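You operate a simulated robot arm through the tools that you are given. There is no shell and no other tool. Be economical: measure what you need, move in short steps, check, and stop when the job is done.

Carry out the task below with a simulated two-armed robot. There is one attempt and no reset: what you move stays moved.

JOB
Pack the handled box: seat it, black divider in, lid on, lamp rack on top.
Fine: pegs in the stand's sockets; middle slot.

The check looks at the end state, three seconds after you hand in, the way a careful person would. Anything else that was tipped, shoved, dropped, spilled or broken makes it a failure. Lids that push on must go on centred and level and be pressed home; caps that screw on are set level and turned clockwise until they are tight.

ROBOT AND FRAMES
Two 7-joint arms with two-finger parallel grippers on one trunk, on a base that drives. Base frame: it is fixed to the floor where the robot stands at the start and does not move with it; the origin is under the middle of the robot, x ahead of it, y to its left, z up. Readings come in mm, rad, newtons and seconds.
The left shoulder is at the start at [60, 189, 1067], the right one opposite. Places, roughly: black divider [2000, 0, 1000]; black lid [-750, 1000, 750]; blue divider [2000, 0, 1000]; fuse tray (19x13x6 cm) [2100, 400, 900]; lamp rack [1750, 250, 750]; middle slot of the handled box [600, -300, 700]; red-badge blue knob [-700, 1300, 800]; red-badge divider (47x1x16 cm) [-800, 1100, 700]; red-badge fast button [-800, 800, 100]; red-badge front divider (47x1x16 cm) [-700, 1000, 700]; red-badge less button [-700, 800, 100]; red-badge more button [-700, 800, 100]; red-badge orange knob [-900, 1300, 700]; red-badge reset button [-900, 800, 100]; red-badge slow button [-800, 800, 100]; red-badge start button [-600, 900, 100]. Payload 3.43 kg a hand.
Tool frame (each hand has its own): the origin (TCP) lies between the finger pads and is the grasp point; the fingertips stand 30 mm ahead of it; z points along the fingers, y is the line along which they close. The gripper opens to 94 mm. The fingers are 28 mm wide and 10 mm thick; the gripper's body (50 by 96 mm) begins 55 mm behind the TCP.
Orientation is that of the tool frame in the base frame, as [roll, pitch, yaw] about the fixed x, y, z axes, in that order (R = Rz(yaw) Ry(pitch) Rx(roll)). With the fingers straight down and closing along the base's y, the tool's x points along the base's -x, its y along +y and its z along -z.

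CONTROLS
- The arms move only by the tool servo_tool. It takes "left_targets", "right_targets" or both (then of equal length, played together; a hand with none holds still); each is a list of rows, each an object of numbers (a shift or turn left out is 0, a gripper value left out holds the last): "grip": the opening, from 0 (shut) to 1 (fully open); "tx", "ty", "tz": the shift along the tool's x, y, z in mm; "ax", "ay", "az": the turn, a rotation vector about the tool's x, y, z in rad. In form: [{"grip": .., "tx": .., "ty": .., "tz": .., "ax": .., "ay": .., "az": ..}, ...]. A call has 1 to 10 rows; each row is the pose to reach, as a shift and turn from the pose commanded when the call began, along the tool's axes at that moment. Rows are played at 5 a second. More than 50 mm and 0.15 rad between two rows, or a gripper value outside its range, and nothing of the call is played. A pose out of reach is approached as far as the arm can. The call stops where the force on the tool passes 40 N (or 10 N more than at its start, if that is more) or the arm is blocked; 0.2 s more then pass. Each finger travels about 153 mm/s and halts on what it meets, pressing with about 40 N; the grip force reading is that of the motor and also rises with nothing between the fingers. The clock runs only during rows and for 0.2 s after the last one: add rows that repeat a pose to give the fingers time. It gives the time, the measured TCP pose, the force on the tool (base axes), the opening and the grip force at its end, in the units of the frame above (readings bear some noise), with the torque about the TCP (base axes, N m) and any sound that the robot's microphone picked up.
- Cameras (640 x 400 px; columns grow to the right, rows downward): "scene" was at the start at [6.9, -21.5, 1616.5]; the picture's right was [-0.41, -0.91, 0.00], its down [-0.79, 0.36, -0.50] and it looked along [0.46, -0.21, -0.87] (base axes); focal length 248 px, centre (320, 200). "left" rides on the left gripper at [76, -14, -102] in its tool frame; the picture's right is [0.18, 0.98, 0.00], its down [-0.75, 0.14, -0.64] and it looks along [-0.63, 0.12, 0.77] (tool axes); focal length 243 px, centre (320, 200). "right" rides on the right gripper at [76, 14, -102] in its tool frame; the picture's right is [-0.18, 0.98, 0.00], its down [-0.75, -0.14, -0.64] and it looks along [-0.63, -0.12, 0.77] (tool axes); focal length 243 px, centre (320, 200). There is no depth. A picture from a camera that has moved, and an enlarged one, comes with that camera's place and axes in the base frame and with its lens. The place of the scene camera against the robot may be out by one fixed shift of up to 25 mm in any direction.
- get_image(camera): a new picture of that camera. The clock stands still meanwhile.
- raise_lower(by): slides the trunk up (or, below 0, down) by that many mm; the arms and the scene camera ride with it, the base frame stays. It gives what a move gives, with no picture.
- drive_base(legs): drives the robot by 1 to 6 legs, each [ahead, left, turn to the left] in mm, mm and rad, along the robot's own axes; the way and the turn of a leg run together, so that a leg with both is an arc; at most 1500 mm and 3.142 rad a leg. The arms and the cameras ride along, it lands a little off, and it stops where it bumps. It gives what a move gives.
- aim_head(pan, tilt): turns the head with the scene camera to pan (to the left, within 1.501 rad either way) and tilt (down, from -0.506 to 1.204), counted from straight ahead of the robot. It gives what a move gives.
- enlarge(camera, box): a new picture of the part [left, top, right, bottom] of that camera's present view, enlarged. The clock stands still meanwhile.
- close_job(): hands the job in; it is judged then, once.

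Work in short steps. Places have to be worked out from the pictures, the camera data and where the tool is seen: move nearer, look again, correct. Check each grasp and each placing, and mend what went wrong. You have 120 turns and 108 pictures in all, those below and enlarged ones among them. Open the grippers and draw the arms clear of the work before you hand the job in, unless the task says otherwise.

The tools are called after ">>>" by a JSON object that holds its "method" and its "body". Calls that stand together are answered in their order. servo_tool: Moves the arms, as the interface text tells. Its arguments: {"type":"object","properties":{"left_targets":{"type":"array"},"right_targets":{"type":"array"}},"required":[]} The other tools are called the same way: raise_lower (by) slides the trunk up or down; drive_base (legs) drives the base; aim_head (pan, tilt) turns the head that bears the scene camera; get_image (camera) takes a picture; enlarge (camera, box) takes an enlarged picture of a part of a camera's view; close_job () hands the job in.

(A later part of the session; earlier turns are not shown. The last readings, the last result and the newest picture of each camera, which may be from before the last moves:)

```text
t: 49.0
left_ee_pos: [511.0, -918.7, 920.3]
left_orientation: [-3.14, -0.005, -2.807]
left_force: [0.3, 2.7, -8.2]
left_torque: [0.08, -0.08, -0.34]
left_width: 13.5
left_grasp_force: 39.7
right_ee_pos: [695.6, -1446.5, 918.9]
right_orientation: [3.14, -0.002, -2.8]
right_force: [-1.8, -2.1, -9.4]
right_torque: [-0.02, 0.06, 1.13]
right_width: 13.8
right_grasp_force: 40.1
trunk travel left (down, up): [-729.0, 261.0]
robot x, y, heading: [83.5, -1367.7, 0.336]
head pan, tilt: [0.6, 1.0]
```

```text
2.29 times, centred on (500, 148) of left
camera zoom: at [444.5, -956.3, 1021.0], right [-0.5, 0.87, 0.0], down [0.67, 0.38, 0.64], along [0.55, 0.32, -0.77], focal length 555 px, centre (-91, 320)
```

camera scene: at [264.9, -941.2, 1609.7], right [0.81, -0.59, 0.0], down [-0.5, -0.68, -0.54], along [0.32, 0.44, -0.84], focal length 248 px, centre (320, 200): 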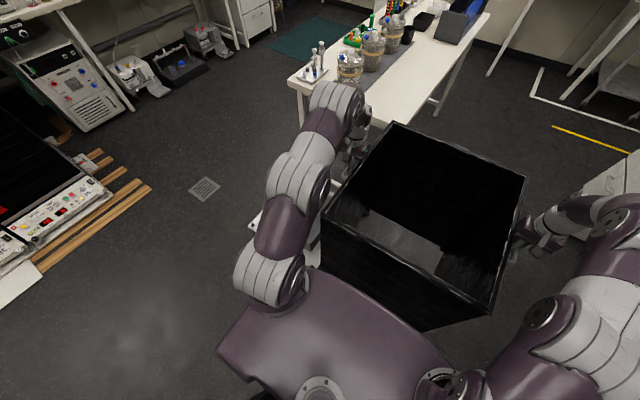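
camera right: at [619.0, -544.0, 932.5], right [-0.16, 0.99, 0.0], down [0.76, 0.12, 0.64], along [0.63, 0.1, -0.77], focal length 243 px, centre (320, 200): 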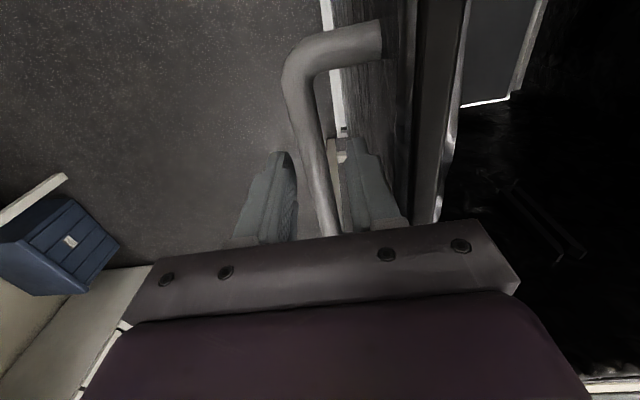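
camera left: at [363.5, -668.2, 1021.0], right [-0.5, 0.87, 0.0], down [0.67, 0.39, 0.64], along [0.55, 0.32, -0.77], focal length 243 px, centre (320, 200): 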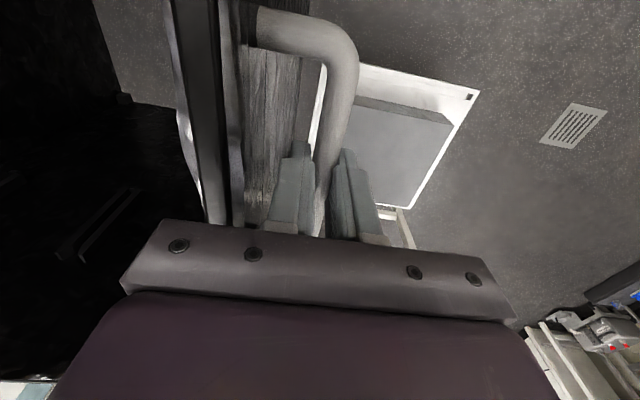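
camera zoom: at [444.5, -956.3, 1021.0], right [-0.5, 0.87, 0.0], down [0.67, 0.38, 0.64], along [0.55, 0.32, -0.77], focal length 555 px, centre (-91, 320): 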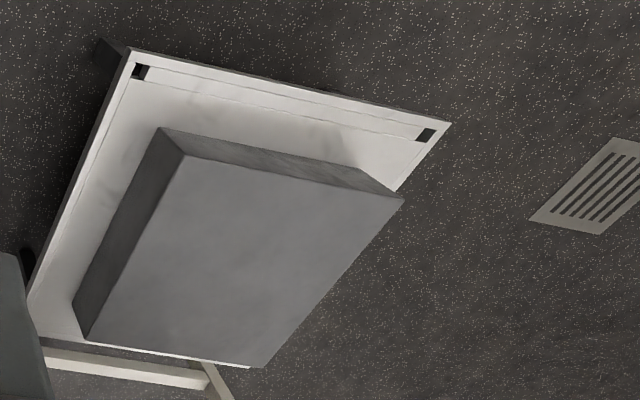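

Deck z≈210, sockets ≈457 mm apart; the stand centre is ≈(18,−24) mm from where the box stood, heading ≈0.316. I raise 60 mm more to clear the block and drive back over the stand.

>>> {"method": "raise_lower", "body": {"by": 60}}

>>> {"method": "drive_base", "body": {"legs": [[0, 851, 0], [322, 0, 0], [0, 0, -0.02]]}}

>>> {"method": "get_image", "body": {"camera": "left"}}

>>> {"method": "get_image", "body": {"camera": "right"}}

```text
t: 50.0
left_ee_pos: [510.4, -919.1, 978.6]
left_orientation: [-3.138, -0.007, -2.806]
left_force: [0.2, 2.2, -8.7]
left_torque: [0.05, -0.06, -0.43]
left_width: 13.3
left_grasp_force: 40.5
right_ee_pos: [695.6, -1447.5, 978.8]
right_orientation: [3.14, -0.004, -2.803]
right_force: [-1.1, -1.8, -10.5]
right_torque: [-0.05, 0.06, 1.13]
right_width: 14.0
right_grasp_force: 39.9
trunk travel left (down, up): [-789.0, 201.0]
robot x, y, heading: [83.4, -1367.3, 0.336]
head pan, tilt: [0.6, 1.0]
```

```text
t: 56.6
left_ee_pos: [527.8, -0.1, 979.2]
left_orientation: [-3.139, -0.006, -2.804]
left_force: [0.0, 1.9, -9.1]
left_torque: [0.0, -0.03, -0.41]
left_width: 13.6
left_grasp_force: 39.9
right_ee_pos: [714.8, -528.5, 980.9]
right_orientation: [3.14, -0.001, -2.798]
right_force: [-1.1, -1.8, -10.6]
right_torque: [-0.03, -0.01, 1.11]
right_width: 13.8
right_grasp_force: 40.5
trunk travel left (down, up): [-789.0, 201.0]
robot x, y, heading: [103.2, -451.8, 0.341]
head pan, tilt: [0.6, 1.0]
```

```text
73 pictures are left
camera left: at [461.4, -37.6, 1081.0], right [-0.5, 0.87, 0.0], down [0.67, 0.39, 0.64], along [0.55, 0.32, -0.77], focal length 243 px, centre (320, 200)
```

left: 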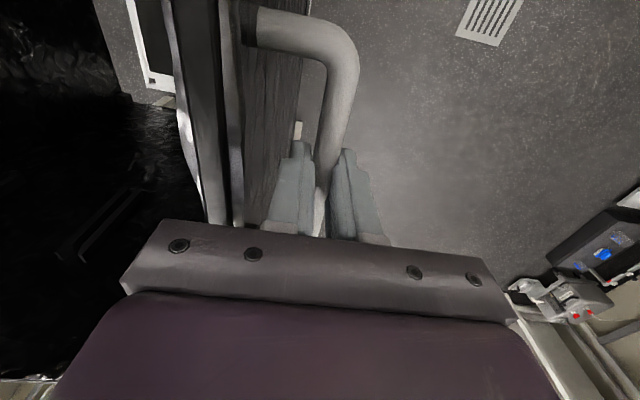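

```text
72 pictures are left
camera right: at [637.2, -540.3, 1081.9], right [-0.16, 0.99, 0.0], down [0.76, 0.12, 0.64], along [0.63, 0.1, -0.77], focal length 243 px, centre (320, 200)
```

right: 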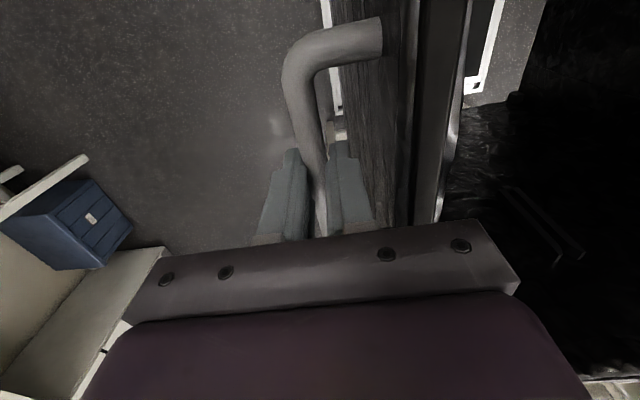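

Far sockets of the stand are visible through the sleeve in both hand cameras. I zoom in on them for accurate positions.

>>> {"method": "enlarge", "body": {"camera": "left", "box": [100, 0, 260, 100]}}

>>> {"method": "enlarge", "body": {"camera": "right", "box": [400, 0, 560, 100]}}

```text
4.00 times, centred on (180, 50) of left
camera zoom: at [461.4, -37.6, 1081.0], right [-0.5, 0.87, 0.0], down [0.67, 0.39, 0.64], along [0.55, 0.32, -0.77], focal length 970 px, centre (880, 800)
```

zoom: 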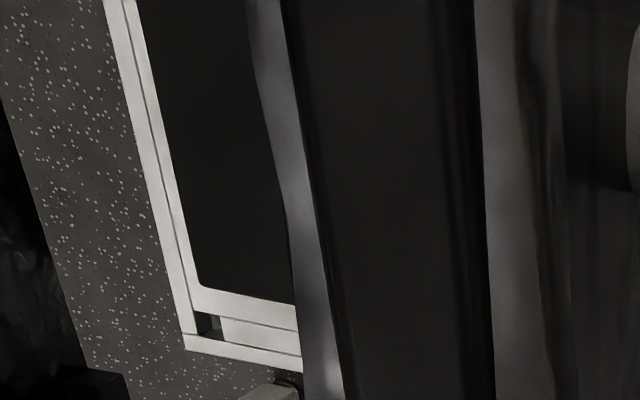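

```text
4.00 times, centred on (480, 50) of right
camera zoom: at [637.2, -540.3, 1081.9], right [-0.16, 0.99, 0.0], down [0.76, 0.12, 0.64], along [0.63, 0.1, -0.77], focal length 970 px, centre (-320, 800)
```

zoom: 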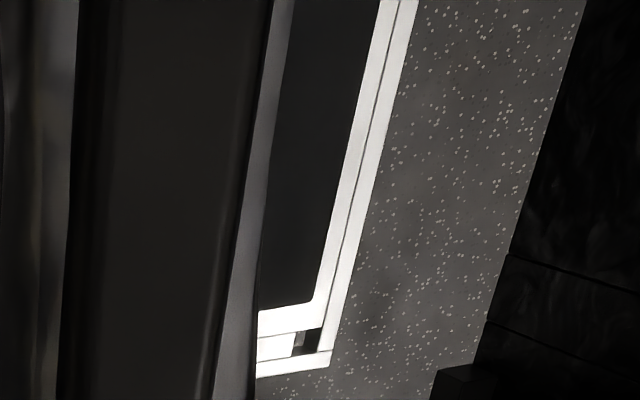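

All four sockets measured: centroid needs the box shifted ≈(+1,−14.6) mm and turned −0.017 rad. I apply that with both arms and lower 50 mm to check pegs against sockets.

>>> {"method": "servo_tool", "body": {"left_targets": [{"tx": -3, "ty": -5, "az": 0.008}, {"tx": -5, "ty": -10, "az": 0.013}, {"tx": -5.8, "ty": -14.6, "az": 0.017}, {"tx": -5.8, "ty": -14.6, "az": 0.017}], "right_targets": [{"tx": 2, "ty": -5, "az": 0.008}, {"tx": 3, "ty": -10, "az": 0.013}, {"tx": 3.8, "ty": -14.6, "az": 0.017}, {"tx": 3.8, "ty": -14.6, "az": 0.017}]}}

>>> {"method": "raise_lower", "body": {"by": -60}}

>>> {"method": "enlarge", "body": {"camera": "left", "box": [60, 20, 260, 145]}}

>>> {"method": "enlarge", "body": {"camera": "right", "box": [400, 20, 600, 145]}}

```text
t: 57.6
left_ee_pos: [540.0, -10.9, 978.7]
left_orientation: [-3.138, -0.006, -2.82]
left_force: [1.1, -1.2, -9.1]
left_torque: [-0.04, -0.06, -0.55]
left_width: 13.4
left_grasp_force: 40.4
right_ee_pos: [716.1, -543.8, 980.0]
right_orientation: [3.14, -0.004, -2.815]
right_force: [-1.5, 0.3, -9.2]
right_torque: [-0.02, -0.03, 0.99]
right_width: 13.5
right_grasp_force: 39.7
trunk travel left (down, up): [-789.0, 201.0]
robot x, y, heading: [101.6, -448.3, 0.343]
head pan, tilt: [0.6, 1.0]
```

```text
t: 58.6
left_ee_pos: [539.6, -12.3, 918.4]
left_orientation: [-3.138, -0.007, -2.821]
left_force: [1.9, -2.0, -8.8]
left_torque: [-0.04, -0.06, -0.49]
left_width: 13.8
left_grasp_force: 40.1
right_ee_pos: [715.4, -543.2, 919.3]
right_orientation: [3.141, -0.004, -2.816]
right_force: [-1.7, 2.3, -10.7]
right_torque: [0.03, 0.03, 1.02]
right_width: 13.7
right_grasp_force: 40.4
trunk travel left (down, up): [-729.0, 261.0]
robot x, y, heading: [100.8, -449.1, 0.343]
head pan, tilt: [0.6, 1.0]
```

```text
3.20 times, centred on (160, 82) of left
camera zoom: at [472.2, -48.4, 1021.0], right [-0.48, 0.87, 0.0], down [0.67, 0.37, 0.64], along [0.56, 0.31, -0.77], focal length 776 px, centre (832, 576)
```

zoom: 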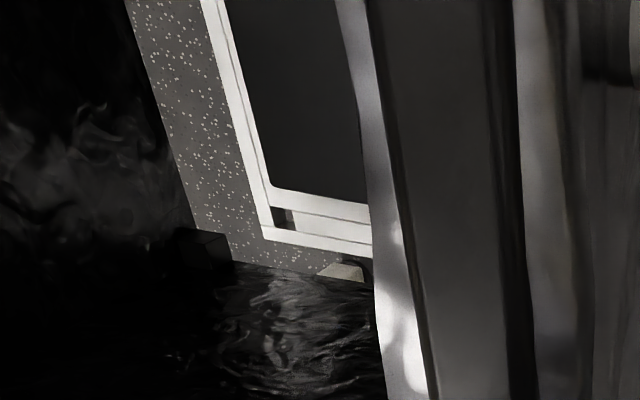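

```text
3.20 times, centred on (500, 82) of right
camera zoom: at [638.7, -554.5, 1021.7], right [-0.14, 0.99, 0.0], down [0.76, 0.11, 0.64], along [0.63, 0.09, -0.77], focal length 776 px, centre (-256, 576)
```

zoom: 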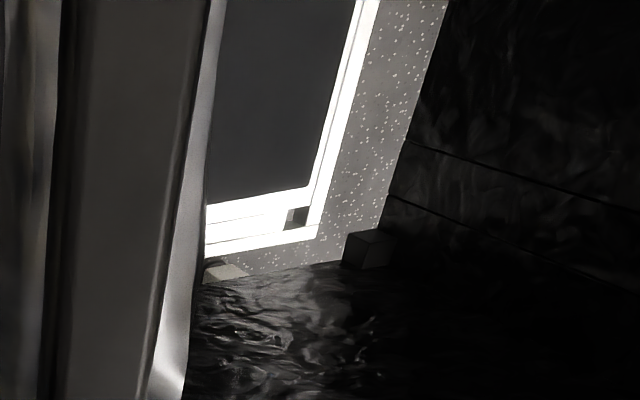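

The sockets sit within ≈2 mm of the predicted positions symmetric about the box. I nudge 1 mm left and lower to just above contact.

>>> {"method": "servo_tool", "body": {"left_targets": [{"ty": 1.2}, {"ty": 1.2}], "right_targets": [{"ty": 1.2}, {"ty": 1.2}]}}

>>> {"method": "raise_lower", "body": {"by": -72}}

>>> {"method": "servo_tool", "body": {"left_targets": [{"tz": 4}, {"tz": 8}, {"tz": 12}, {"tz": 16}, {"tz": 20}, {"tz": 24}], "right_targets": [{"tz": 4}, {"tz": 8}, {"tz": 12}, {"tz": 16}, {"tz": 20}, {"tz": 24}]}}

```text
t: 59.2
left_ee_pos: [538.4, -11.6, 919.8]
left_orientation: [-3.138, -0.006, -2.821]
left_force: [2.6, -4.8, -9.5]
left_torque: [-0.05, -0.04, -0.41]
left_width: 13.5
left_grasp_force: 40.0
right_ee_pos: [715.6, -543.5, 919.7]
right_orientation: [3.14, -0.004, -2.816]
right_force: [-3.4, 4.7, -9.2]
right_torque: [0.03, 0.04, 1.07]
right_width: 13.8
right_grasp_force: 40.2
trunk travel left (down, up): [-729.0, 261.0]
robot x, y, heading: [98.7, -454.4, 0.342]
head pan, tilt: [0.6, 1.0]
```

```text
t: 60.3
left_ee_pos: [536.9, -10.6, 847.5]
left_orientation: [-3.139, -0.007, -2.82]
left_force: [4.4, -6.8, -8.8]
left_torque: [-0.04, -0.09, -0.44]
left_width: 13.7
left_grasp_force: 40.0
right_ee_pos: [714.7, -543.0, 847.8]
right_orientation: [3.139, -0.002, -2.815]
right_force: [-3.1, 6.8, -9.5]
right_torque: [0.05, 0.07, 1.11]
right_width: 13.4
right_grasp_force: 40.1
trunk travel left (down, up): [-657.0, 333.0]
robot x, y, heading: [101.0, -452.4, 0.337]
head pan, tilt: [0.6, 1.0]
```

```text
t: 61.7
left_ee_pos: [537.9, -11.8, 823.4]
left_orientation: [-3.139, -0.004, -2.82]
left_force: [5.0, -3.6, -8.5]
left_torque: [0.18, -0.83, -0.48]
left_width: 13.5
left_grasp_force: 40.0
right_ee_pos: [715.9, -543.3, 823.5]
right_orientation: [3.141, 0.0, -2.815]
right_force: [-2.5, 4.1, -10.1]
right_torque: [0.44, -0.96, 1.03]
right_width: 13.8
right_grasp_force: 40.7
trunk travel left (down, up): [-657.0, 333.0]
robot x, y, heading: [102.6, -449.5, 0.343]
head pan, tilt: [0.6, 1.0]
```

TCP is at 823, already below the original 831 and still carrying weight, so pegs appear to be entering. I continue down gently.

>>> {"method": "servo_tool", "body": {"left_targets": [{"tz": 3}, {"tz": 6}, {"tz": 9}, {"tz": 12}, {"tz": 15}], "right_targets": [{"tz": 3}, {"tz": 6}, {"tz": 9}, {"tz": 12}, {"tz": 15}]}}

```text
t: 62.9
left_ee_pos: [539.2, -13.0, 813.5]
left_orientation: [-3.14, 0.005, -2.822]
left_force: [15.8, -18.8, 22.7]
left_torque: [-0.6, 0.68, -0.42]
left_width: 13.6
left_grasp_force: 39.2
right_ee_pos: [714.5, -543.8, 812.7]
right_orientation: [3.141, 0.005, -2.814]
right_force: [1.3, 19.5, 12.7]
right_torque: [-0.22, 1.09, 0.98]
right_width: 13.7
right_grasp_force: 39.6
trunk travel left (down, up): [-657.0, 333.0]
robot x, y, heading: [97.3, -448.1, 0.342]
head pan, tilt: [0.6, 1.0]
```

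The box stopped at TCP 813, 18 mm below its original height and level on both hands. I relax the push, open the grips to 33 mm and check.

>>> {"method": "servo_tool", "body": {"left_targets": [{"tz": -4}, {"tz": -4, "grip": 0.2}, {"tz": -4, "grip": 0.36}, {"tz": -4, "grip": 0.36}], "right_targets": [{"tz": -4}, {"tz": -4, "grip": 0.2}, {"tz": -4, "grip": 0.36}, {"tz": -4, "grip": 0.36}]}}

>>> {"method": "enlarge", "body": {"camera": "left", "box": [60, 0, 460, 250]}}

>>> {"method": "enlarge", "body": {"camera": "right", "box": [240, 0, 640, 250]}}

```text
t: 63.9
left_ee_pos: [536.1, -10.9, 813.1]
left_orientation: [-3.138, -0.004, -2.821]
left_force: [0.4, 0.5, 0.5]
left_torque: [0.0, -0.03, 0.01]
left_width: 34.2
left_grasp_force: 0.0
right_ee_pos: [713.6, -543.6, 814.8]
right_orientation: [3.141, 0.0, -2.817]
right_force: [-0.3, 0.0, 0.8]
right_torque: [0.0, 0.01, 0.01]
right_width: 33.5
right_grasp_force: 0.0
trunk travel left (down, up): [-657.0, 333.0]
robot x, y, heading: [101.0, -450.4, 0.341]
head pan, tilt: [0.6, 1.0]
```

```text
1.60 times, centred on (260, 125) of left
camera zoom: at [469.0, -48.4, 914.8], right [-0.48, 0.87, 0.0], down [0.67, 0.37, 0.64], along [0.56, 0.31, -0.77], focal length 388 px, centre (416, 320)
```

zoom: 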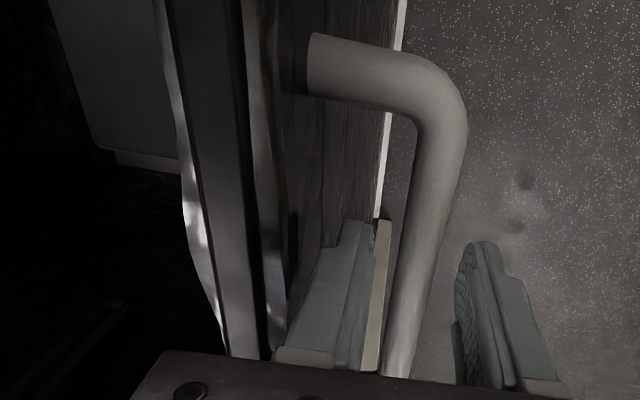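

```text
1.60 times, centred on (440, 125) of right
camera zoom: at [636.7, -554.7, 915.5], right [-0.14, 0.99, 0.0], down [0.76, 0.11, 0.64], along [0.63, 0.09, -0.77], focal length 388 px, centre (128, 320)
```

zoom: 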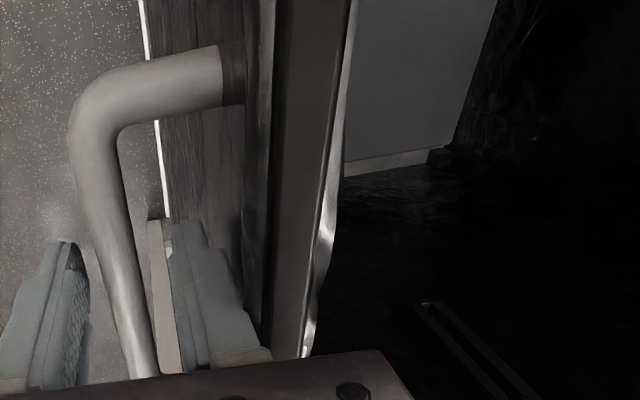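

Deck edges show equally thin strips on both sides and the walls sit on the deck: the box is seated. I raise the hands clear and check the whole box and interior from above.

>>> {"method": "raise_lower", "body": {"by": 200}}

>>> {"method": "aim_head", "body": {"pan": 0.0, "tilt": 1.05}}

>>> {"method": "enlarge", "body": {"camera": "scene", "box": [200, 60, 440, 260]}}

>>> {"method": "aim_head", "body": {"pan": 0.0, "tilt": 0.5}}

>>> {"method": "enlarge", "body": {"camera": "scene", "box": [220, 120, 420, 260]}}

```text
t: 66.1
left_ee_pos: [535.9, -12.1, 1013.0]
left_orientation: [-3.138, -0.004, -2.82]
left_force: [0.3, -0.5, 0.1]
left_torque: [0.01, -0.01, 0.03]
left_width: 33.9
left_grasp_force: 0.1
right_ee_pos: [713.3, -543.5, 1014.2]
right_orientation: [3.139, 0.0, -2.816]
right_force: [0.9, 0.2, -0.2]
right_torque: [0.01, 0.01, -0.02]
right_width: 33.7
right_grasp_force: 0.1
trunk travel left (down, up): [-857.0, 133.0]
robot x, y, heading: [99.7, -452.7, 0.334]
head pan, tilt: [0.6, 1.0]
```

```text
t: 67.1
left_ee_pos: [536.6, -12.4, 1013.7]
left_orientation: [-3.138, -0.004, -2.82]
left_force: [-0.4, -0.1, -0.6]
left_torque: [0.05, -0.04, -0.03]
left_width: 34.0
left_grasp_force: 0.1
right_ee_pos: [713.6, -544.7, 1014.7]
right_orientation: [3.14, -0.003, -2.816]
right_force: [0.9, -0.5, 0.3]
right_torque: [0.01, 0.03, -0.03]
right_width: 33.8
right_grasp_force: 0.0
trunk travel left (down, up): [-857.0, 133.0]
robot x, y, heading: [98.9, -452.6, 0.345]
head pan, tilt: [0.0, 1.051]
```

```text
2.00 times, centred on (320, 160) of scene
camera zoom: at [113.0, -441.5, 1734.3], right [0.33, -0.94, 0.0], down [-0.82, -0.29, -0.5], along [0.47, 0.17, -0.87], focal length 497 px, centre (320, 280)
```

zoom: 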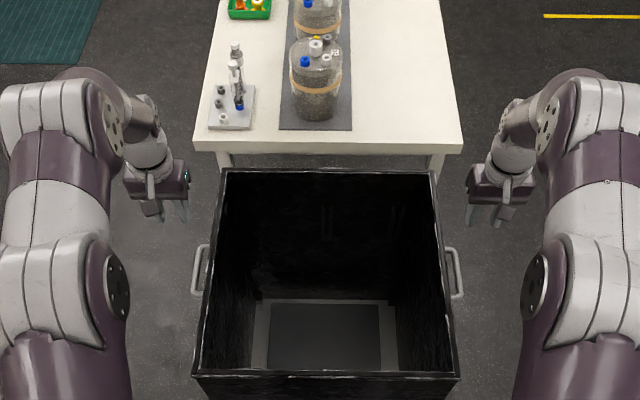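

```text
t: 68.0
left_ee_pos: [537.8, -12.7, 1013.3]
left_orientation: [-3.137, -0.005, -2.821]
left_force: [0.3, 0.0, 0.3]
left_torque: [0.02, 0.02, 0.02]
left_width: 33.8
left_grasp_force: 0.1
right_ee_pos: [714.4, -543.7, 1014.4]
right_orientation: [3.141, -0.002, -2.814]
right_force: [-0.2, 0.1, -0.5]
right_torque: [0.02, 0.0, 0.02]
right_width: 33.3
right_grasp_force: 0.0
trunk travel left (down, up): [-857.0, 133.0]
robot x, y, heading: [97.6, -448.5, 0.339]
head pan, tilt: [0.0, 0.499]
```

```text
2.86 times, centred on (320, 190) of scene
camera zoom: at [136.2, -433.4, 1778.7], right [0.33, -0.94, 0.0], down [-0.45, -0.16, -0.88], along [0.83, 0.29, -0.48], focal length 710 px, centre (320, 229)
```

zoom: 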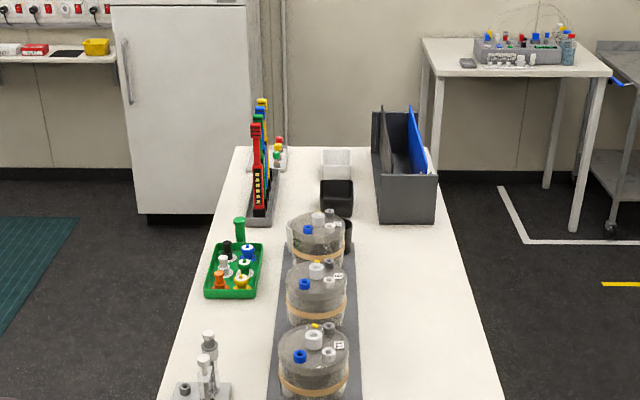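

The box is seated square on its deck with the middle slot at centre. The dividers' holder lies at the table's far right end. I back off, drive into the right aisle and turn to face the table's side there.

>>> {"method": "raise_lower", "body": {"by": 130}}

>>> {"method": "drive_base", "body": {"legs": [[-250, 0, 0], [0, -900, 0], [0, 0, 1.553], [0, -1100, 0], [0, -1050, 0]]}}

>>> {"method": "aim_head", "body": {"pan": 0.0, "tilt": 0.8}}

>>> {"method": "get_image", "body": {"camera": "scene"}}

```text
t: 69.6
left_ee_pos: [536.3, -11.1, 1141.8]
left_orientation: [-3.138, -0.003, -2.821]
left_force: [-0.7, 0.6, -0.5]
left_torque: [0.02, 0.01, 0.01]
left_width: 33.8
left_grasp_force: 0.0
right_ee_pos: [714.3, -543.3, 1144.3]
right_orientation: [3.141, -0.002, -2.815]
right_force: [0.2, -0.2, -0.1]
right_torque: [0.0, 0.02, -0.02]
right_width: 33.8
right_grasp_force: 0.0
trunk travel left (down, up): [-987.0, 3.0]
robot x, y, heading: [99.2, -448.7, 0.343]
head pan, tilt: [0.0, 0.499]
```

```text
t: 90.1
left_ee_pos: [1801.1, -218.5, 1142.9]
left_orientation: [-3.139, -0.004, -1.235]
left_force: [-0.2, -0.6, -0.2]
left_torque: [-0.01, -0.01, -0.04]
left_width: 33.5
left_grasp_force: 0.0
right_ee_pos: [2330.7, -32.8, 1144.1]
right_orientation: [3.14, -0.001, -1.228]
right_force: [-0.8, 0.0, -0.4]
right_torque: [0.02, -0.01, -0.01]
right_width: 33.5
right_grasp_force: 0.0
trunk travel left (down, up): [-987.0, 3.0]
robot x, y, heading: [2248.0, -650.5, 1.929]
head pan, tilt: [0.0, 0.499]
```

```text
t: 90.9
left_ee_pos: [1801.8, -217.0, 1142.7]
left_orientation: [-3.139, -0.004, -1.235]
left_force: [-0.5, -0.3, 0.0]
left_torque: [-0.03, 0.0, 0.03]
left_width: 33.9
left_grasp_force: 0.1
right_ee_pos: [2331.0, -34.1, 1143.7]
right_orientation: [3.139, -0.002, -1.23]
right_force: [0.0, -0.1, 0.4]
right_torque: [0.01, 0.01, 0.0]
right_width: 33.8
right_grasp_force: 0.1
trunk travel left (down, up): [-987.0, 3.0]
robot x, y, heading: [2245.5, -646.6, 1.924]
head pan, tilt: [0.0, 0.799]
```

```text
63 pictures are left
camera scene: at [2246.8, -622.0, 1882.9], right [0.94, 0.35, 0.0], down [0.25, -0.67, -0.7], along [-0.24, 0.65, -0.72], focal length 248 px, centre (320, 200)
```

scene: 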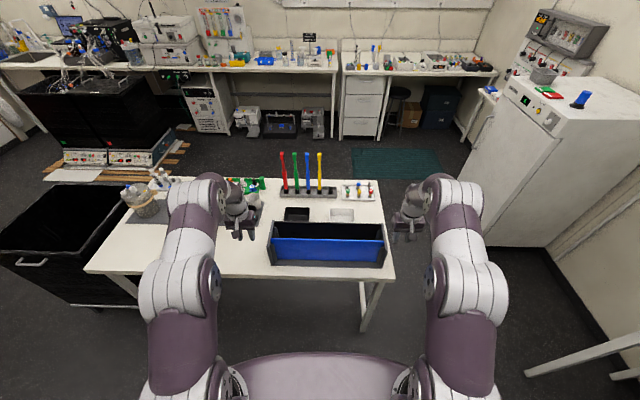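

I see the holder with the blue divider in front, centred ≈0.6 m ahead. I bring the left hand to the centre with a quarter turn (closing across the dividers' thickness) and tuck the right hand back.

>>> {"method": "servo_tool", "body": {"left_targets": [{"tx": 15, "ty": -35, "az": 0.14}, {"tx": 25, "ty": -70, "az": 0.28}, {"tx": 35, "ty": -105, "az": 0.42}, {"tx": 45, "ty": -140, "az": 0.56}, {"tx": 55, "ty": -175, "az": 0.7}, {"tx": 65, "ty": -205, "az": 0.84}, {"tx": 75, "ty": -225, "az": 0.98}, {"tx": 85, "ty": -240, "az": 1.12}, {"tx": 95, "ty": -250, "az": 1.26}, {"tx": 100, "ty": -255, "az": 1.4}], "right_targets": [{"tx": 30}, {"tx": 60}, {"tx": 90}, {"tx": 120}, {"tx": 150}, {"tx": 180}, {"tx": 210}, {"tx": 210}, {"tx": 210}, {"tx": 210}]}}

>>> {"method": "get_image", "body": {"camera": "left"}}

```text
t: 93.1
left_ee_pos: [2076.4, -230.0, 1145.5]
left_orientation: [-3.138, 0.001, -2.638]
left_force: [-0.7, -0.7, 0.7]
left_torque: [-0.01, -0.03, 0.01]
left_width: 33.7
left_grasp_force: 0.1
right_ee_pos: [2404.4, -229.5, 1142.9]
right_orientation: [3.14, 0.001, -1.23]
right_force: [0.6, -0.3, -0.2]
right_torque: [0.04, -0.01, -0.01]
right_width: 34.0
right_grasp_force: 0.0
trunk travel left (down, up): [-987.0, 3.0]
robot x, y, heading: [2246.5, -644.6, 1.928]
head pan, tilt: [0.0, 0.799]
```

```text
62 pictures are left
camera left: at [2015.7, -277.7, 1246.3], right [-0.64, 0.77, 0.0], down [0.59, 0.49, 0.64], along [0.5, 0.41, -0.77], focal length 243 px, centre (320, 200)
```

left: 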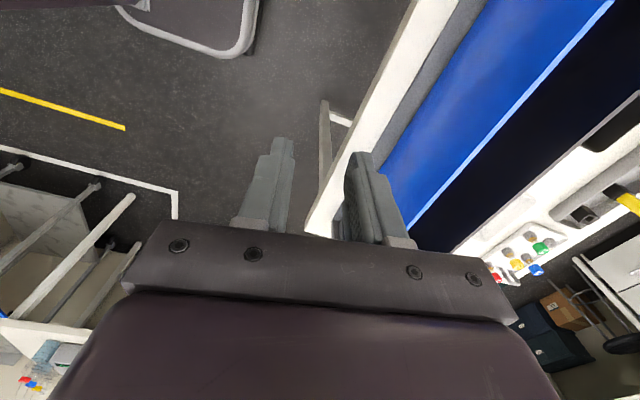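

The turn works; dividers lie along heading ≈0.316. I finish the alignment (az +0.188) and drive 110 mm nearer, then look again.

>>> {"method": "servo_tool", "body": {"left_targets": [{"az": 0.1}, {"az": 0.188}, {"az": 0.188, "grip": 0.6}]}}

>>> {"method": "drive_base", "body": {"legs": [[110, 0, 0]]}}

>>> {"method": "get_image", "body": {"camera": "left"}}

>>> {"method": "enlarge", "body": {"camera": "scene", "box": [220, 180, 420, 320]}}

```text
t: 93.9
left_ee_pos: [2075.2, -228.1, 1143.4]
left_orientation: [-3.138, 0.004, -2.822]
left_force: [0.2, 0.2, 0.9]
left_torque: [0.05, 0.0, 0.02]
left_width: 56.4
left_grasp_force: 0.0
right_ee_pos: [2404.4, -227.9, 1143.3]
right_orientation: [3.14, -0.003, -1.229]
right_force: [-0.4, 0.3, -0.1]
right_torque: [-0.05, -0.01, 0.03]
right_width: 33.7
right_grasp_force: 0.1
trunk travel left (down, up): [-987.0, 3.0]
robot x, y, heading: [2247.0, -645.8, 1.927]
head pan, tilt: [0.0, 0.799]
```

```text
t: 95.1
left_ee_pos: [2035.9, -129.9, 1144.0]
left_orientation: [3.141, 0.002, -2.814]
left_force: [-0.1, 0.0, 0.4]
left_torque: [0.01, 0.01, 0.03]
left_width: 56.5
left_grasp_force: 0.0
right_ee_pos: [2364.0, -127.7, 1143.1]
right_orientation: [3.14, 0.004, -1.223]
right_force: [-1.1, 0.4, 0.4]
right_torque: [0.0, 0.0, -0.01]
right_width: 33.7
right_grasp_force: 0.1
trunk travel left (down, up): [-987.0, 3.0]
robot x, y, heading: [2211.2, -543.9, 1.929]
head pan, tilt: [0.0, 0.799]
```

```text
61 pictures are left
camera left: at [1968.3, -167.4, 1246.3], right [-0.49, 0.87, 0.0], down [0.67, 0.37, 0.64], along [0.56, 0.31, -0.77], focal length 243 px, centre (320, 200)
```

left: 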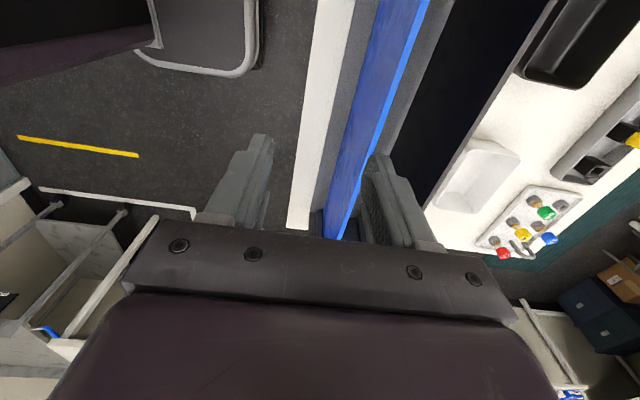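

```text
2.86 times, centred on (320, 250) of scene
camera zoom: at [2209.7, -524.3, 1882.9], right [0.94, 0.35, 0.0], down [0.25, -0.67, -0.7], along [-0.25, 0.65, -0.72], focal length 710 px, centre (320, 57)
```

zoom: 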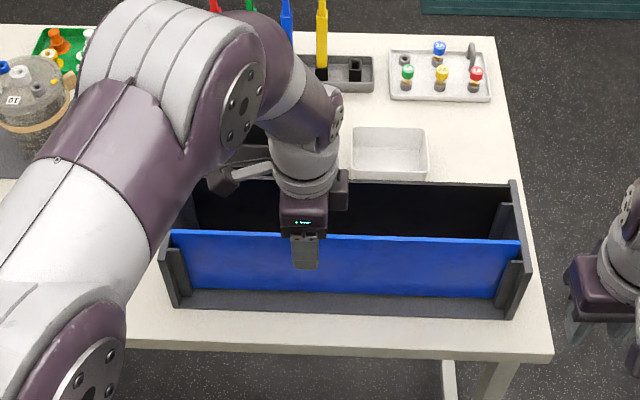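

Blue's top edge is at z≈1022, the black divider's top edge ≈88 mm further behind. I drive 120 mm closer and shift 54 mm toward the divider's middle, then look again.

>>> {"method": "drive_base", "body": {"legs": [[120, 0, 0]]}}

>>> {"method": "servo_tool", "body": {"left_targets": [{"tx": -30}, {"tx": -54, "ty": 15}, {"tx": -54, "ty": 15}]}}

>>> {"method": "get_image", "body": {"camera": "left"}}

>>> {"method": "enlarge", "body": {"camera": "scene", "box": [220, 220, 420, 360]}}

```text
t: 96.3
left_ee_pos: [1993.0, -18.6, 1144.9]
left_orientation: [-3.14, 0.004, -2.815]
left_force: [0.4, -0.5, -0.3]
left_torque: [0.01, 0.0, 0.0]
left_width: 56.3
left_grasp_force: 0.1
right_ee_pos: [2321.3, -15.8, 1143.0]
right_orientation: [3.141, 0.002, -1.221]
right_force: [-1.4, -0.3, 0.7]
right_torque: [0.03, 0.01, 0.0]
right_width: 34.1
right_grasp_force: 0.1
trunk travel left (down, up): [-987.0, 3.0]
robot x, y, heading: [2163.3, -431.5, 1.939]
head pan, tilt: [0.0, 0.799]
```

```text
t: 97.1
left_ee_pos: [2037.6, 17.1, 1144.6]
left_orientation: [-3.136, 0.004, -2.816]
left_force: [0.1, -0.3, 0.2]
left_torque: [-0.01, -0.02, 0.01]
left_width: 56.5
left_grasp_force: 0.1
right_ee_pos: [2319.1, -12.1, 1142.5]
right_orientation: [3.14, -0.003, -1.22]
right_force: [0.6, -0.2, 0.1]
right_torque: [0.01, -0.01, 0.02]
right_width: 33.5
right_grasp_force: 0.1
trunk travel left (down, up): [-987.0, 3.0]
robot x, y, heading: [2167.5, -436.1, 1.932]
head pan, tilt: [0.0, 0.799]
```

```text
59 pictures are left
camera left: at [1970.0, -20.1, 1245.1], right [-0.49, 0.87, -0.01], down [0.67, 0.38, 0.64], along [0.56, 0.31, -0.77], focal length 243 px, centre (320, 200)
```

left: 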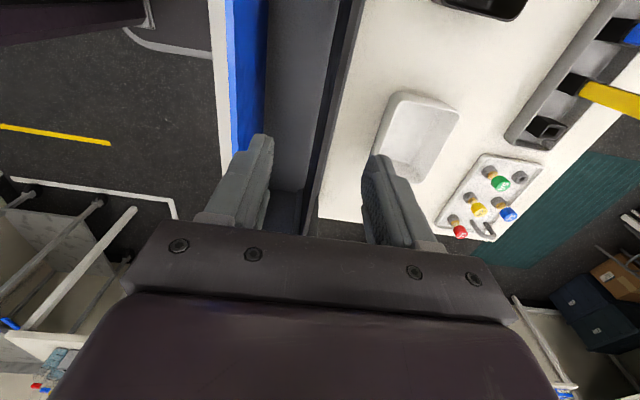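

```text
2.86 times, centred on (320, 290) of scene
camera zoom: at [2163.6, -406.2, 1882.8], right [0.93, 0.36, 0.0], down [0.26, -0.67, -0.7], along [-0.25, 0.65, -0.72], focal length 710 px, centre (320, -57)
```

zoom: 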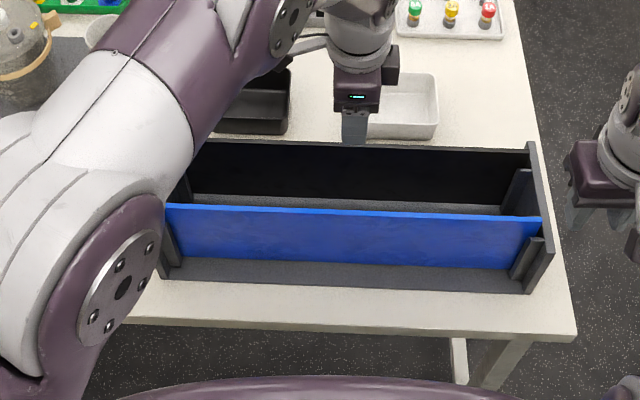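

The black divider's top centre is ≈10 mm further in y', z≈1017. I shift and descend so the fingertips straddle its upper 30 mm.

>>> {"method": "servo_tool", "body": {"left_targets": [{"tx": -10, "ty": 10.5}, {"tx": -10, "ty": 10.5, "tz": 40}, {"tx": -10, "ty": 10.5, "tz": 80}, {"tx": -10, "ty": 10.5, "tz": 95}, {"tx": -10, "ty": 10.5, "tz": 95}]}}

>>> {"method": "get_image", "body": {"camera": "left"}}

```text
t: 98.3
left_ee_pos: [2042.8, 27.2, 1049.3]
left_orientation: [-3.138, 0.004, -2.814]
left_force: [0.0, -0.9, 0.4]
left_torque: [0.0, 0.01, -0.01]
left_width: 56.7
left_grasp_force: 0.0
right_ee_pos: [2320.0, -14.4, 1142.4]
right_orientation: [3.139, -0.002, -1.219]
right_force: [0.8, 0.3, -0.1]
right_torque: [0.03, -0.02, 0.03]
right_width: 33.7
right_grasp_force: 0.0
trunk travel left (down, up): [-987.0, 3.0]
robot x, y, heading: [2166.2, -436.0, 1.933]
head pan, tilt: [0.0, 0.799]
```

```text
57 pictures are left
camera left: at [1975.9, -9.0, 1149.3], right [-0.49, 0.87, 0.0], down [0.67, 0.38, 0.64], along [0.56, 0.31, -0.77], focal length 243 px, centre (320, 200)
```

left: 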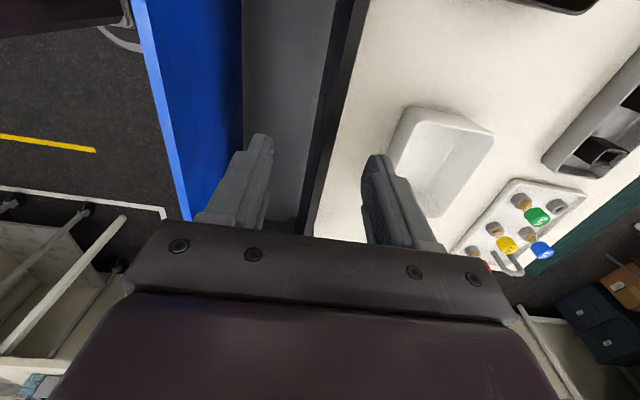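

The divider's edge is centred between the fingers. I descend 30 mm more and close.

>>> {"method": "servo_tool", "body": {"left_targets": [{"tz": 15}, {"tz": 30}, {"tz": 30, "grip": 0.3}, {"tz": 30, "grip": 0.0}, {"tz": 30, "grip": 0.0}, {"tz": 30, "grip": 0.0}]}}

```text
t: 99.7
left_ee_pos: [2043.9, 28.0, 1020.5]
left_orientation: [-3.14, 0.002, -2.815]
left_force: [0.8, 0.4, 1.2]
left_torque: [0.07, -0.24, -0.08]
left_width: 10.2
left_grasp_force: 26.0
right_ee_pos: [2319.4, -12.5, 1142.5]
right_orientation: [3.14, -0.002, -1.221]
right_force: [0.5, 0.2, 0.4]
right_torque: [0.03, 0.0, 0.02]
right_width: 34.2
right_grasp_force: 0.0
trunk travel left (down, up): [-987.0, 3.0]
robot x, y, heading: [2167.3, -434.0, 1.937]
head pan, tilt: [0.0, 0.799]
```

Gripped at 10.2 mm. I lift straight up 190 mm.

>>> {"method": "servo_tool", "body": {"left_targets": [{"tz": -15}, {"tz": -40}, {"tz": -75}, {"tz": -110}, {"tz": -150}, {"tz": -190}, {"tz": -190}]}}

>>> {"method": "get_image", "body": {"camera": "scene"}}

>>> {"method": "get_image", "body": {"camera": "left"}}

```text
t: 101.3
left_ee_pos: [2046.3, 28.0, 1210.6]
left_orientation: [-3.138, 0.003, -2.815]
left_force: [0.0, 0.1, -1.1]
left_torque: [-0.02, -0.02, 0.01]
left_width: 10.0
left_grasp_force: 25.7
right_ee_pos: [2320.0, -13.0, 1142.6]
right_orientation: [3.138, -0.002, -1.219]
right_force: [-0.8, 0.7, -0.3]
right_torque: [0.01, -0.01, 0.0]
right_width: 33.8
right_grasp_force: 0.1
trunk travel left (down, up): [-987.0, 3.0]
robot x, y, heading: [2165.1, -430.0, 1.932]
head pan, tilt: [0.0, 0.799]
```

```text
56 pictures are left
camera scene: at [2165.5, -407.8, 1882.8], right [0.93, 0.36, 0.0], down [0.25, -0.67, -0.7], along [-0.25, 0.65, -0.72], focal length 248 px, centre (320, 200)
```

scene: 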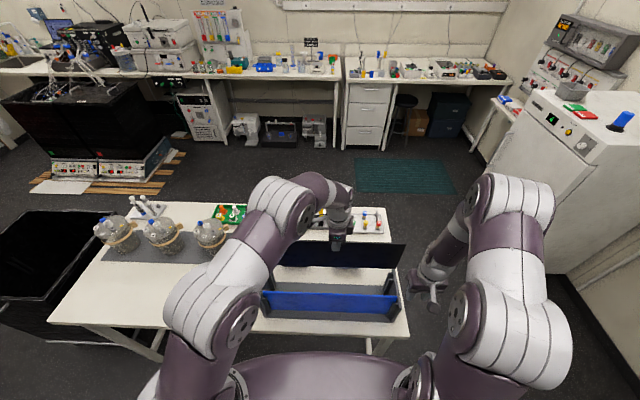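

```text
55 pictures are left
camera left: at [1977.7, -8.3, 1312.3], right [-0.49, 0.87, 0.0], down [0.67, 0.38, 0.64], along [0.56, 0.31, -0.77], focal length 243 px, centre (320, 200)
```

left: 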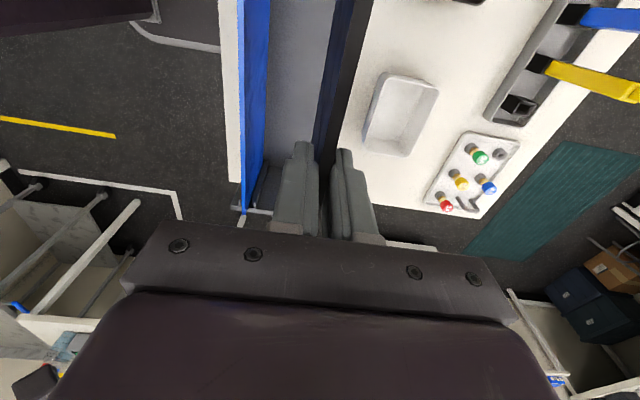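

The black divider is held and clear. I back 330 mm out from the table and drive 1460 mm left along the aisle to beside the box.

>>> {"method": "drive_base", "body": {"legs": [[-330, 0, 0], [0, 1460, 0]]}}

>>> {"method": "get_image", "body": {"camera": "scene"}}

```text
t: 110.3
left_ee_pos: [800.0, -832.8, 1210.7]
left_orientation: [-3.138, 0.002, -2.775]
left_force: [0.9, -0.6, -1.4]
left_torque: [-0.01, -0.01, -0.01]
left_width: 10.1
left_grasp_force: 25.7
right_ee_pos: [1075.7, -863.5, 1142.1]
right_orientation: [3.141, -0.003, -1.181]
right_force: [0.6, 0.0, -0.2]
right_torque: [-0.01, 0.03, -0.03]
right_width: 33.9
right_grasp_force: 0.2
trunk travel left (down, up): [-987.0, 3.0]
robot x, y, heading: [937.1, -1291.4, 1.971]
head pan, tilt: [0.0, 0.799]
```

```text
54 pictures are left
camera scene: at [937.6, -1264.4, 1882.8], right [0.92, 0.39, 0.0], down [0.28, -0.66, -0.7], along [-0.27, 0.64, -0.72], focal length 248 px, centre (320, 200)
```

scene: 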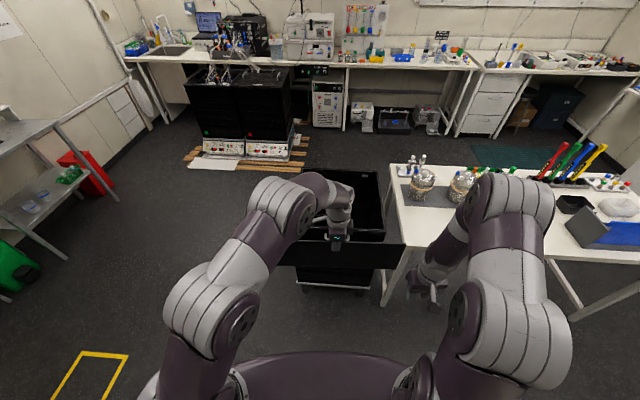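

Heading has drifted to 1.971. I turn −0.045 so the divider is parallel to the box slot, and zoom on the held divider to find its ends relative to the hand.

>>> {"method": "drive_base", "body": {"legs": [[0, 0, -0.045]]}}

>>> {"method": "enlarge", "body": {"camera": "scene", "box": [240, 150, 440, 290]}}

```text
t: 111.2
left_ee_pos: [818.8, -826.4, 1211.3]
left_orientation: [-3.138, 0.003, -2.82]
left_force: [-0.1, 0.8, -1.3]
left_torque: [-0.01, -0.03, 0.02]
left_width: 10.2
left_grasp_force: 26.1
right_ee_pos: [1093.0, -872.1, 1142.6]
right_orientation: [3.141, -0.001, -1.226]
right_force: [0.1, -0.5, -0.1]
right_torque: [-0.03, 0.03, -0.04]
right_width: 33.7
right_grasp_force: 0.0
trunk travel left (down, up): [-987.0, 3.0]
robot x, y, heading: [938.8, -1289.4, 1.925]
head pan, tilt: [0.0, 0.799]
```

```text
2.86 times, centred on (340, 220) of scene
camera zoom: at [935.5, -1264.6, 1882.8], right [0.94, 0.35, 0.0], down [0.25, -0.67, -0.7], along [-0.24, 0.65, -0.72], focal length 710 px, centre (263, 143)
```

zoom: 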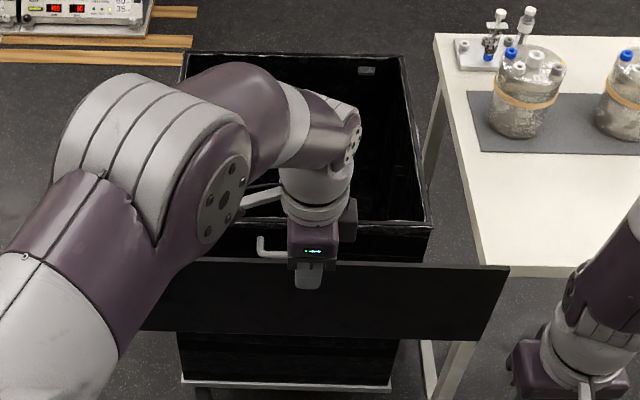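

The divider's right end is ≈222 mm from the TCP, so its centre lies ≈13 mm toward −x'. I extend the left hand toward the reach needed over the box centre and tuck the right hand in.

>>> {"method": "servo_tool", "body": {"left_targets": [{"tx": 34, "ty": 14}, {"tx": 68, "ty": 28}, {"tx": 102, "ty": 41}, {"tx": 136, "ty": 55}, {"tx": 170, "ty": 68}, {"tx": 170, "ty": 68}], "right_targets": [{"tx": 30, "ty": -10, "tz": -10}, {"tx": 60, "ty": -20, "tz": -20}, {"tx": 95, "ty": -35, "tz": -35}, {"tx": 130, "ty": -45, "tz": -50}, {"tx": 158, "ty": -51, "tz": -60}, {"tx": 158, "ty": -51, "tz": -60}]}}

```text
t: 112.5
left_ee_pos: [635.7, -818.0, 1207.7]
left_orientation: [-3.138, 0.001, -2.82]
left_force: [-0.2, 0.1, -1.3]
left_torque: [-0.03, -0.05, 0.0]
left_width: 9.8
left_grasp_force: 25.6
right_ee_pos: [1199.6, -1001.6, 1203.3]
right_orientation: [3.14, -0.003, -1.227]
right_force: [-0.1, -0.2, -1.1]
right_torque: [0.01, -0.01, 0.03]
right_width: 33.7
right_grasp_force: 0.1
trunk travel left (down, up): [-987.0, 3.0]
robot x, y, heading: [937.3, -1293.1, 1.929]
head pan, tilt: [0.0, 0.799]
```

Left hand reached. I drive right 190 and ahead 510 mm so the divider hovers above the box's centre line, then inspect.

>>> {"method": "drive_base", "body": {"legs": [[0, -190, 0], [510, 0, 0]]}}

>>> {"method": "raise_lower", "body": {"by": -150}}

>>> {"method": "aim_head", "body": {"pan": 0.15, "tilt": 1.1}}

>>> {"method": "get_image", "body": {"camera": "scene"}}

>>> {"method": "get_image", "body": {"camera": "left"}}

```text
t: 116.7
left_ee_pos: [637.5, -274.4, 1208.9]
left_orientation: [-3.138, 0.002, -2.818]
left_force: [0.2, 0.9, -1.9]
left_torque: [0.03, 0.01, 0.02]
left_width: 10.0
left_grasp_force: 25.8
right_ee_pos: [1201.1, -456.0, 1202.9]
right_orientation: [3.139, 0.0, -1.223]
right_force: [0.3, -0.2, 0.4]
right_torque: [0.03, 0.02, 0.0]
right_width: 33.7
right_grasp_force: 0.0
trunk travel left (down, up): [-987.0, 3.0]
robot x, y, heading: [942.1, -745.1, 1.929]
head pan, tilt: [0.0, 0.799]
```

```text
t: 118.5
left_ee_pos: [636.7, -271.0, 1058.2]
left_orientation: [-3.139, 0.003, -2.818]
left_force: [-0.3, -0.8, -1.5]
left_torque: [-0.01, -0.04, -0.01]
left_width: 10.2
left_grasp_force: 25.8
right_ee_pos: [1201.1, -452.9, 1054.0]
right_orientation: [3.14, -0.001, -1.224]
right_force: [0.1, 0.3, 0.3]
right_torque: [0.0, -0.02, 0.01]
right_width: 33.8
right_grasp_force: 0.0
trunk travel left (down, up): [-837.0, 153.0]
robot x, y, heading: [943.8, -744.5, 1.936]
head pan, tilt: [0.0, 0.799]
```

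```text
t: 119.3
left_ee_pos: [637.9, -271.6, 1058.0]
left_orientation: [-3.137, 0.001, -2.818]
left_force: [-0.9, -0.3, -1.2]
left_torque: [0.01, -0.04, 0.0]
left_width: 9.9
left_grasp_force: 25.8
right_ee_pos: [1201.5, -454.7, 1053.1]
right_orientation: [3.14, -0.001, -1.223]
right_force: [0.7, -0.3, 0.9]
right_torque: [0.03, 0.01, -0.01]
right_width: 33.9
right_grasp_force: 0.0
trunk travel left (down, up): [-837.0, 153.0]
robot x, y, heading: [939.0, -745.2, 1.928]
head pan, tilt: [0.15, 1.1]
```

```text
52 pictures are left
camera scene: at [938.7, -737.2, 1711.1], right [0.87, 0.49, 0.0], down [0.43, -0.78, -0.45], along [-0.22, 0.4, -0.89], focal length 248 px, centre (320, 200)
```

scene: 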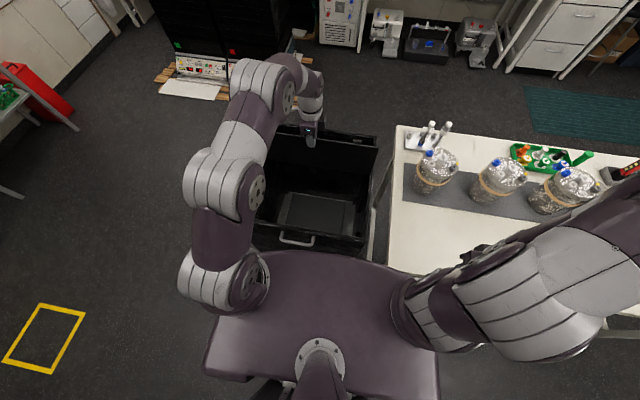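

```text
51 pictures are left
camera left: at [569.7, -308.9, 1159.7], right [-0.49, 0.87, 0.0], down [0.67, 0.38, 0.64], along [0.56, 0.31, -0.77], focal length 243 px, centre (320, 200)
```

left: 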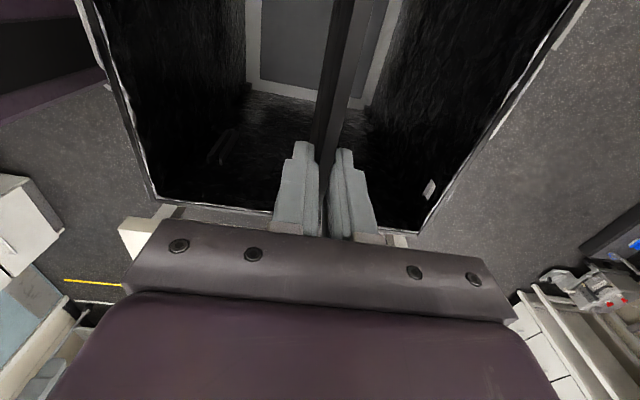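

The hand hovers at box coordinates (14, 1) and the rim is symmetric about it. I zoom to check the divider's ends against the box walls.

>>> {"method": "enlarge", "body": {"camera": "scene", "box": [230, 110, 400, 260]}}

>>> {"method": "enlarge", "body": {"camera": "left", "box": [180, 0, 500, 240]}}

```text
2.67 times, centred on (315, 185) of scene
camera zoom: at [938.7, -737.2, 1711.1], right [0.87, 0.49, 0.0], down [0.43, -0.78, -0.45], along [-0.22, 0.4, -0.89], focal length 663 px, centre (333, 240)
```

zoom: 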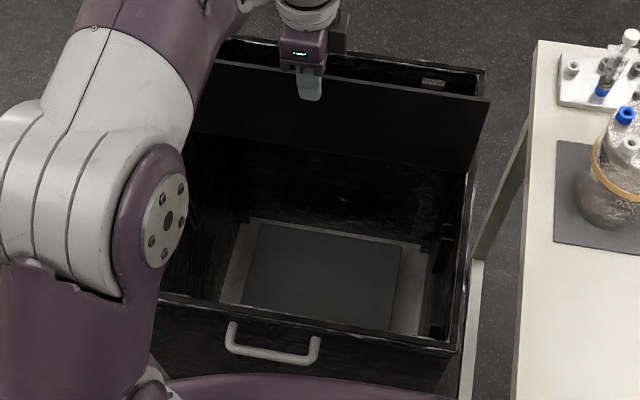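

```text
1.67 times, centred on (340, 120) of left
camera zoom: at [569.7, -308.9, 1159.7], right [-0.49, 0.87, 0.0], down [0.67, 0.38, 0.64], along [0.56, 0.31, -0.77], focal length 404 px, centre (287, 333)
```

zoom: 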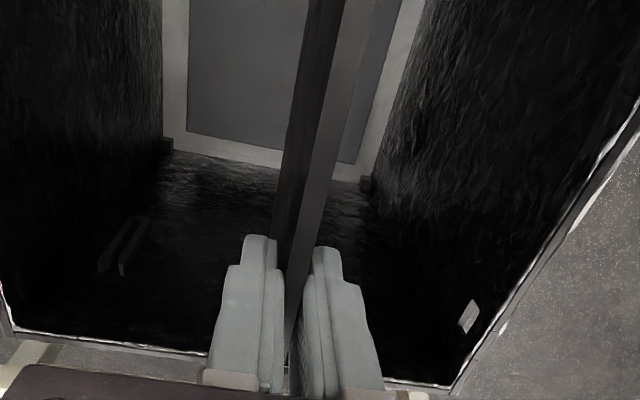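

Divider centred within a few mm between the walls. I lower the trunk 150 mm so the divider enters the box above the slot guides and check.

>>> {"method": "raise_lower", "body": {"by": -145}}

>>> {"method": "enlarge", "body": {"camera": "scene", "box": [230, 110, 430, 260]}}

>>> {"method": "get_image", "body": {"camera": "left"}}

```text
t: 121.0
left_ee_pos: [637.1, -272.5, 913.3]
left_orientation: [-3.138, 0.002, -2.818]
left_force: [-0.3, 0.2, -1.6]
left_torque: [0.03, -0.01, -0.01]
left_width: 10.3
left_grasp_force: 26.2
right_ee_pos: [1202.7, -453.5, 908.3]
right_orientation: [3.14, -0.002, -1.223]
right_force: [0.7, 0.1, -0.8]
right_torque: [0.0, 0.02, 0.01]
right_width: 33.7
right_grasp_force: 0.0
trunk travel left (down, up): [-692.0, 298.0]
robot x, y, heading: [942.8, -746.0, 1.932]
head pan, tilt: [0.15, 1.1]
```

```text
2.67 times, centred on (330, 185) of scene
camera zoom: at [938.7, -737.5, 1566.1], right [0.87, 0.49, 0.0], down [0.44, -0.78, -0.45], along [-0.22, 0.4, -0.89], focal length 663 px, centre (293, 240)
```

zoom: 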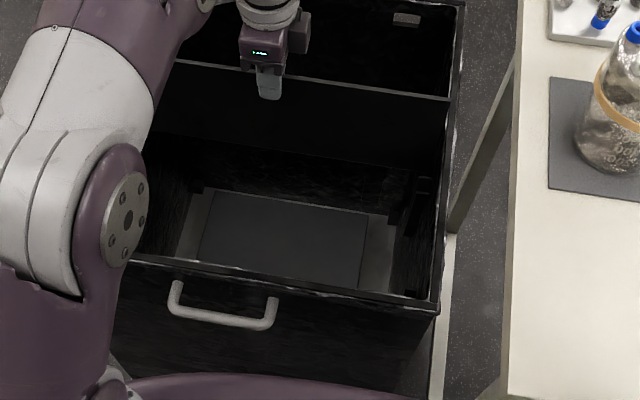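

```text
47 pictures are left
camera left: at [569.7, -309.0, 1014.8], right [-0.49, 0.87, 0.0], down [0.67, 0.38, 0.64], along [0.56, 0.31, -0.77], focal length 243 px, centre (320, 200)
```

left: 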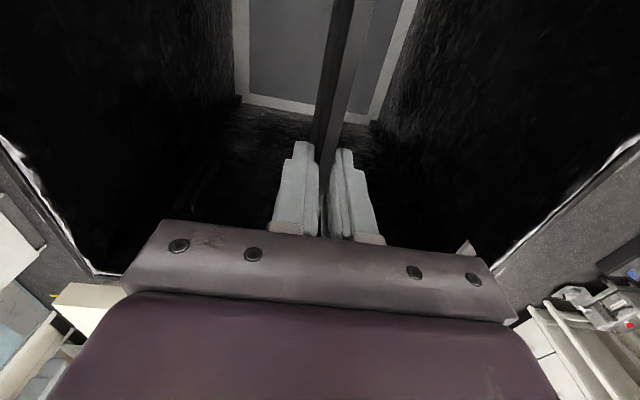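

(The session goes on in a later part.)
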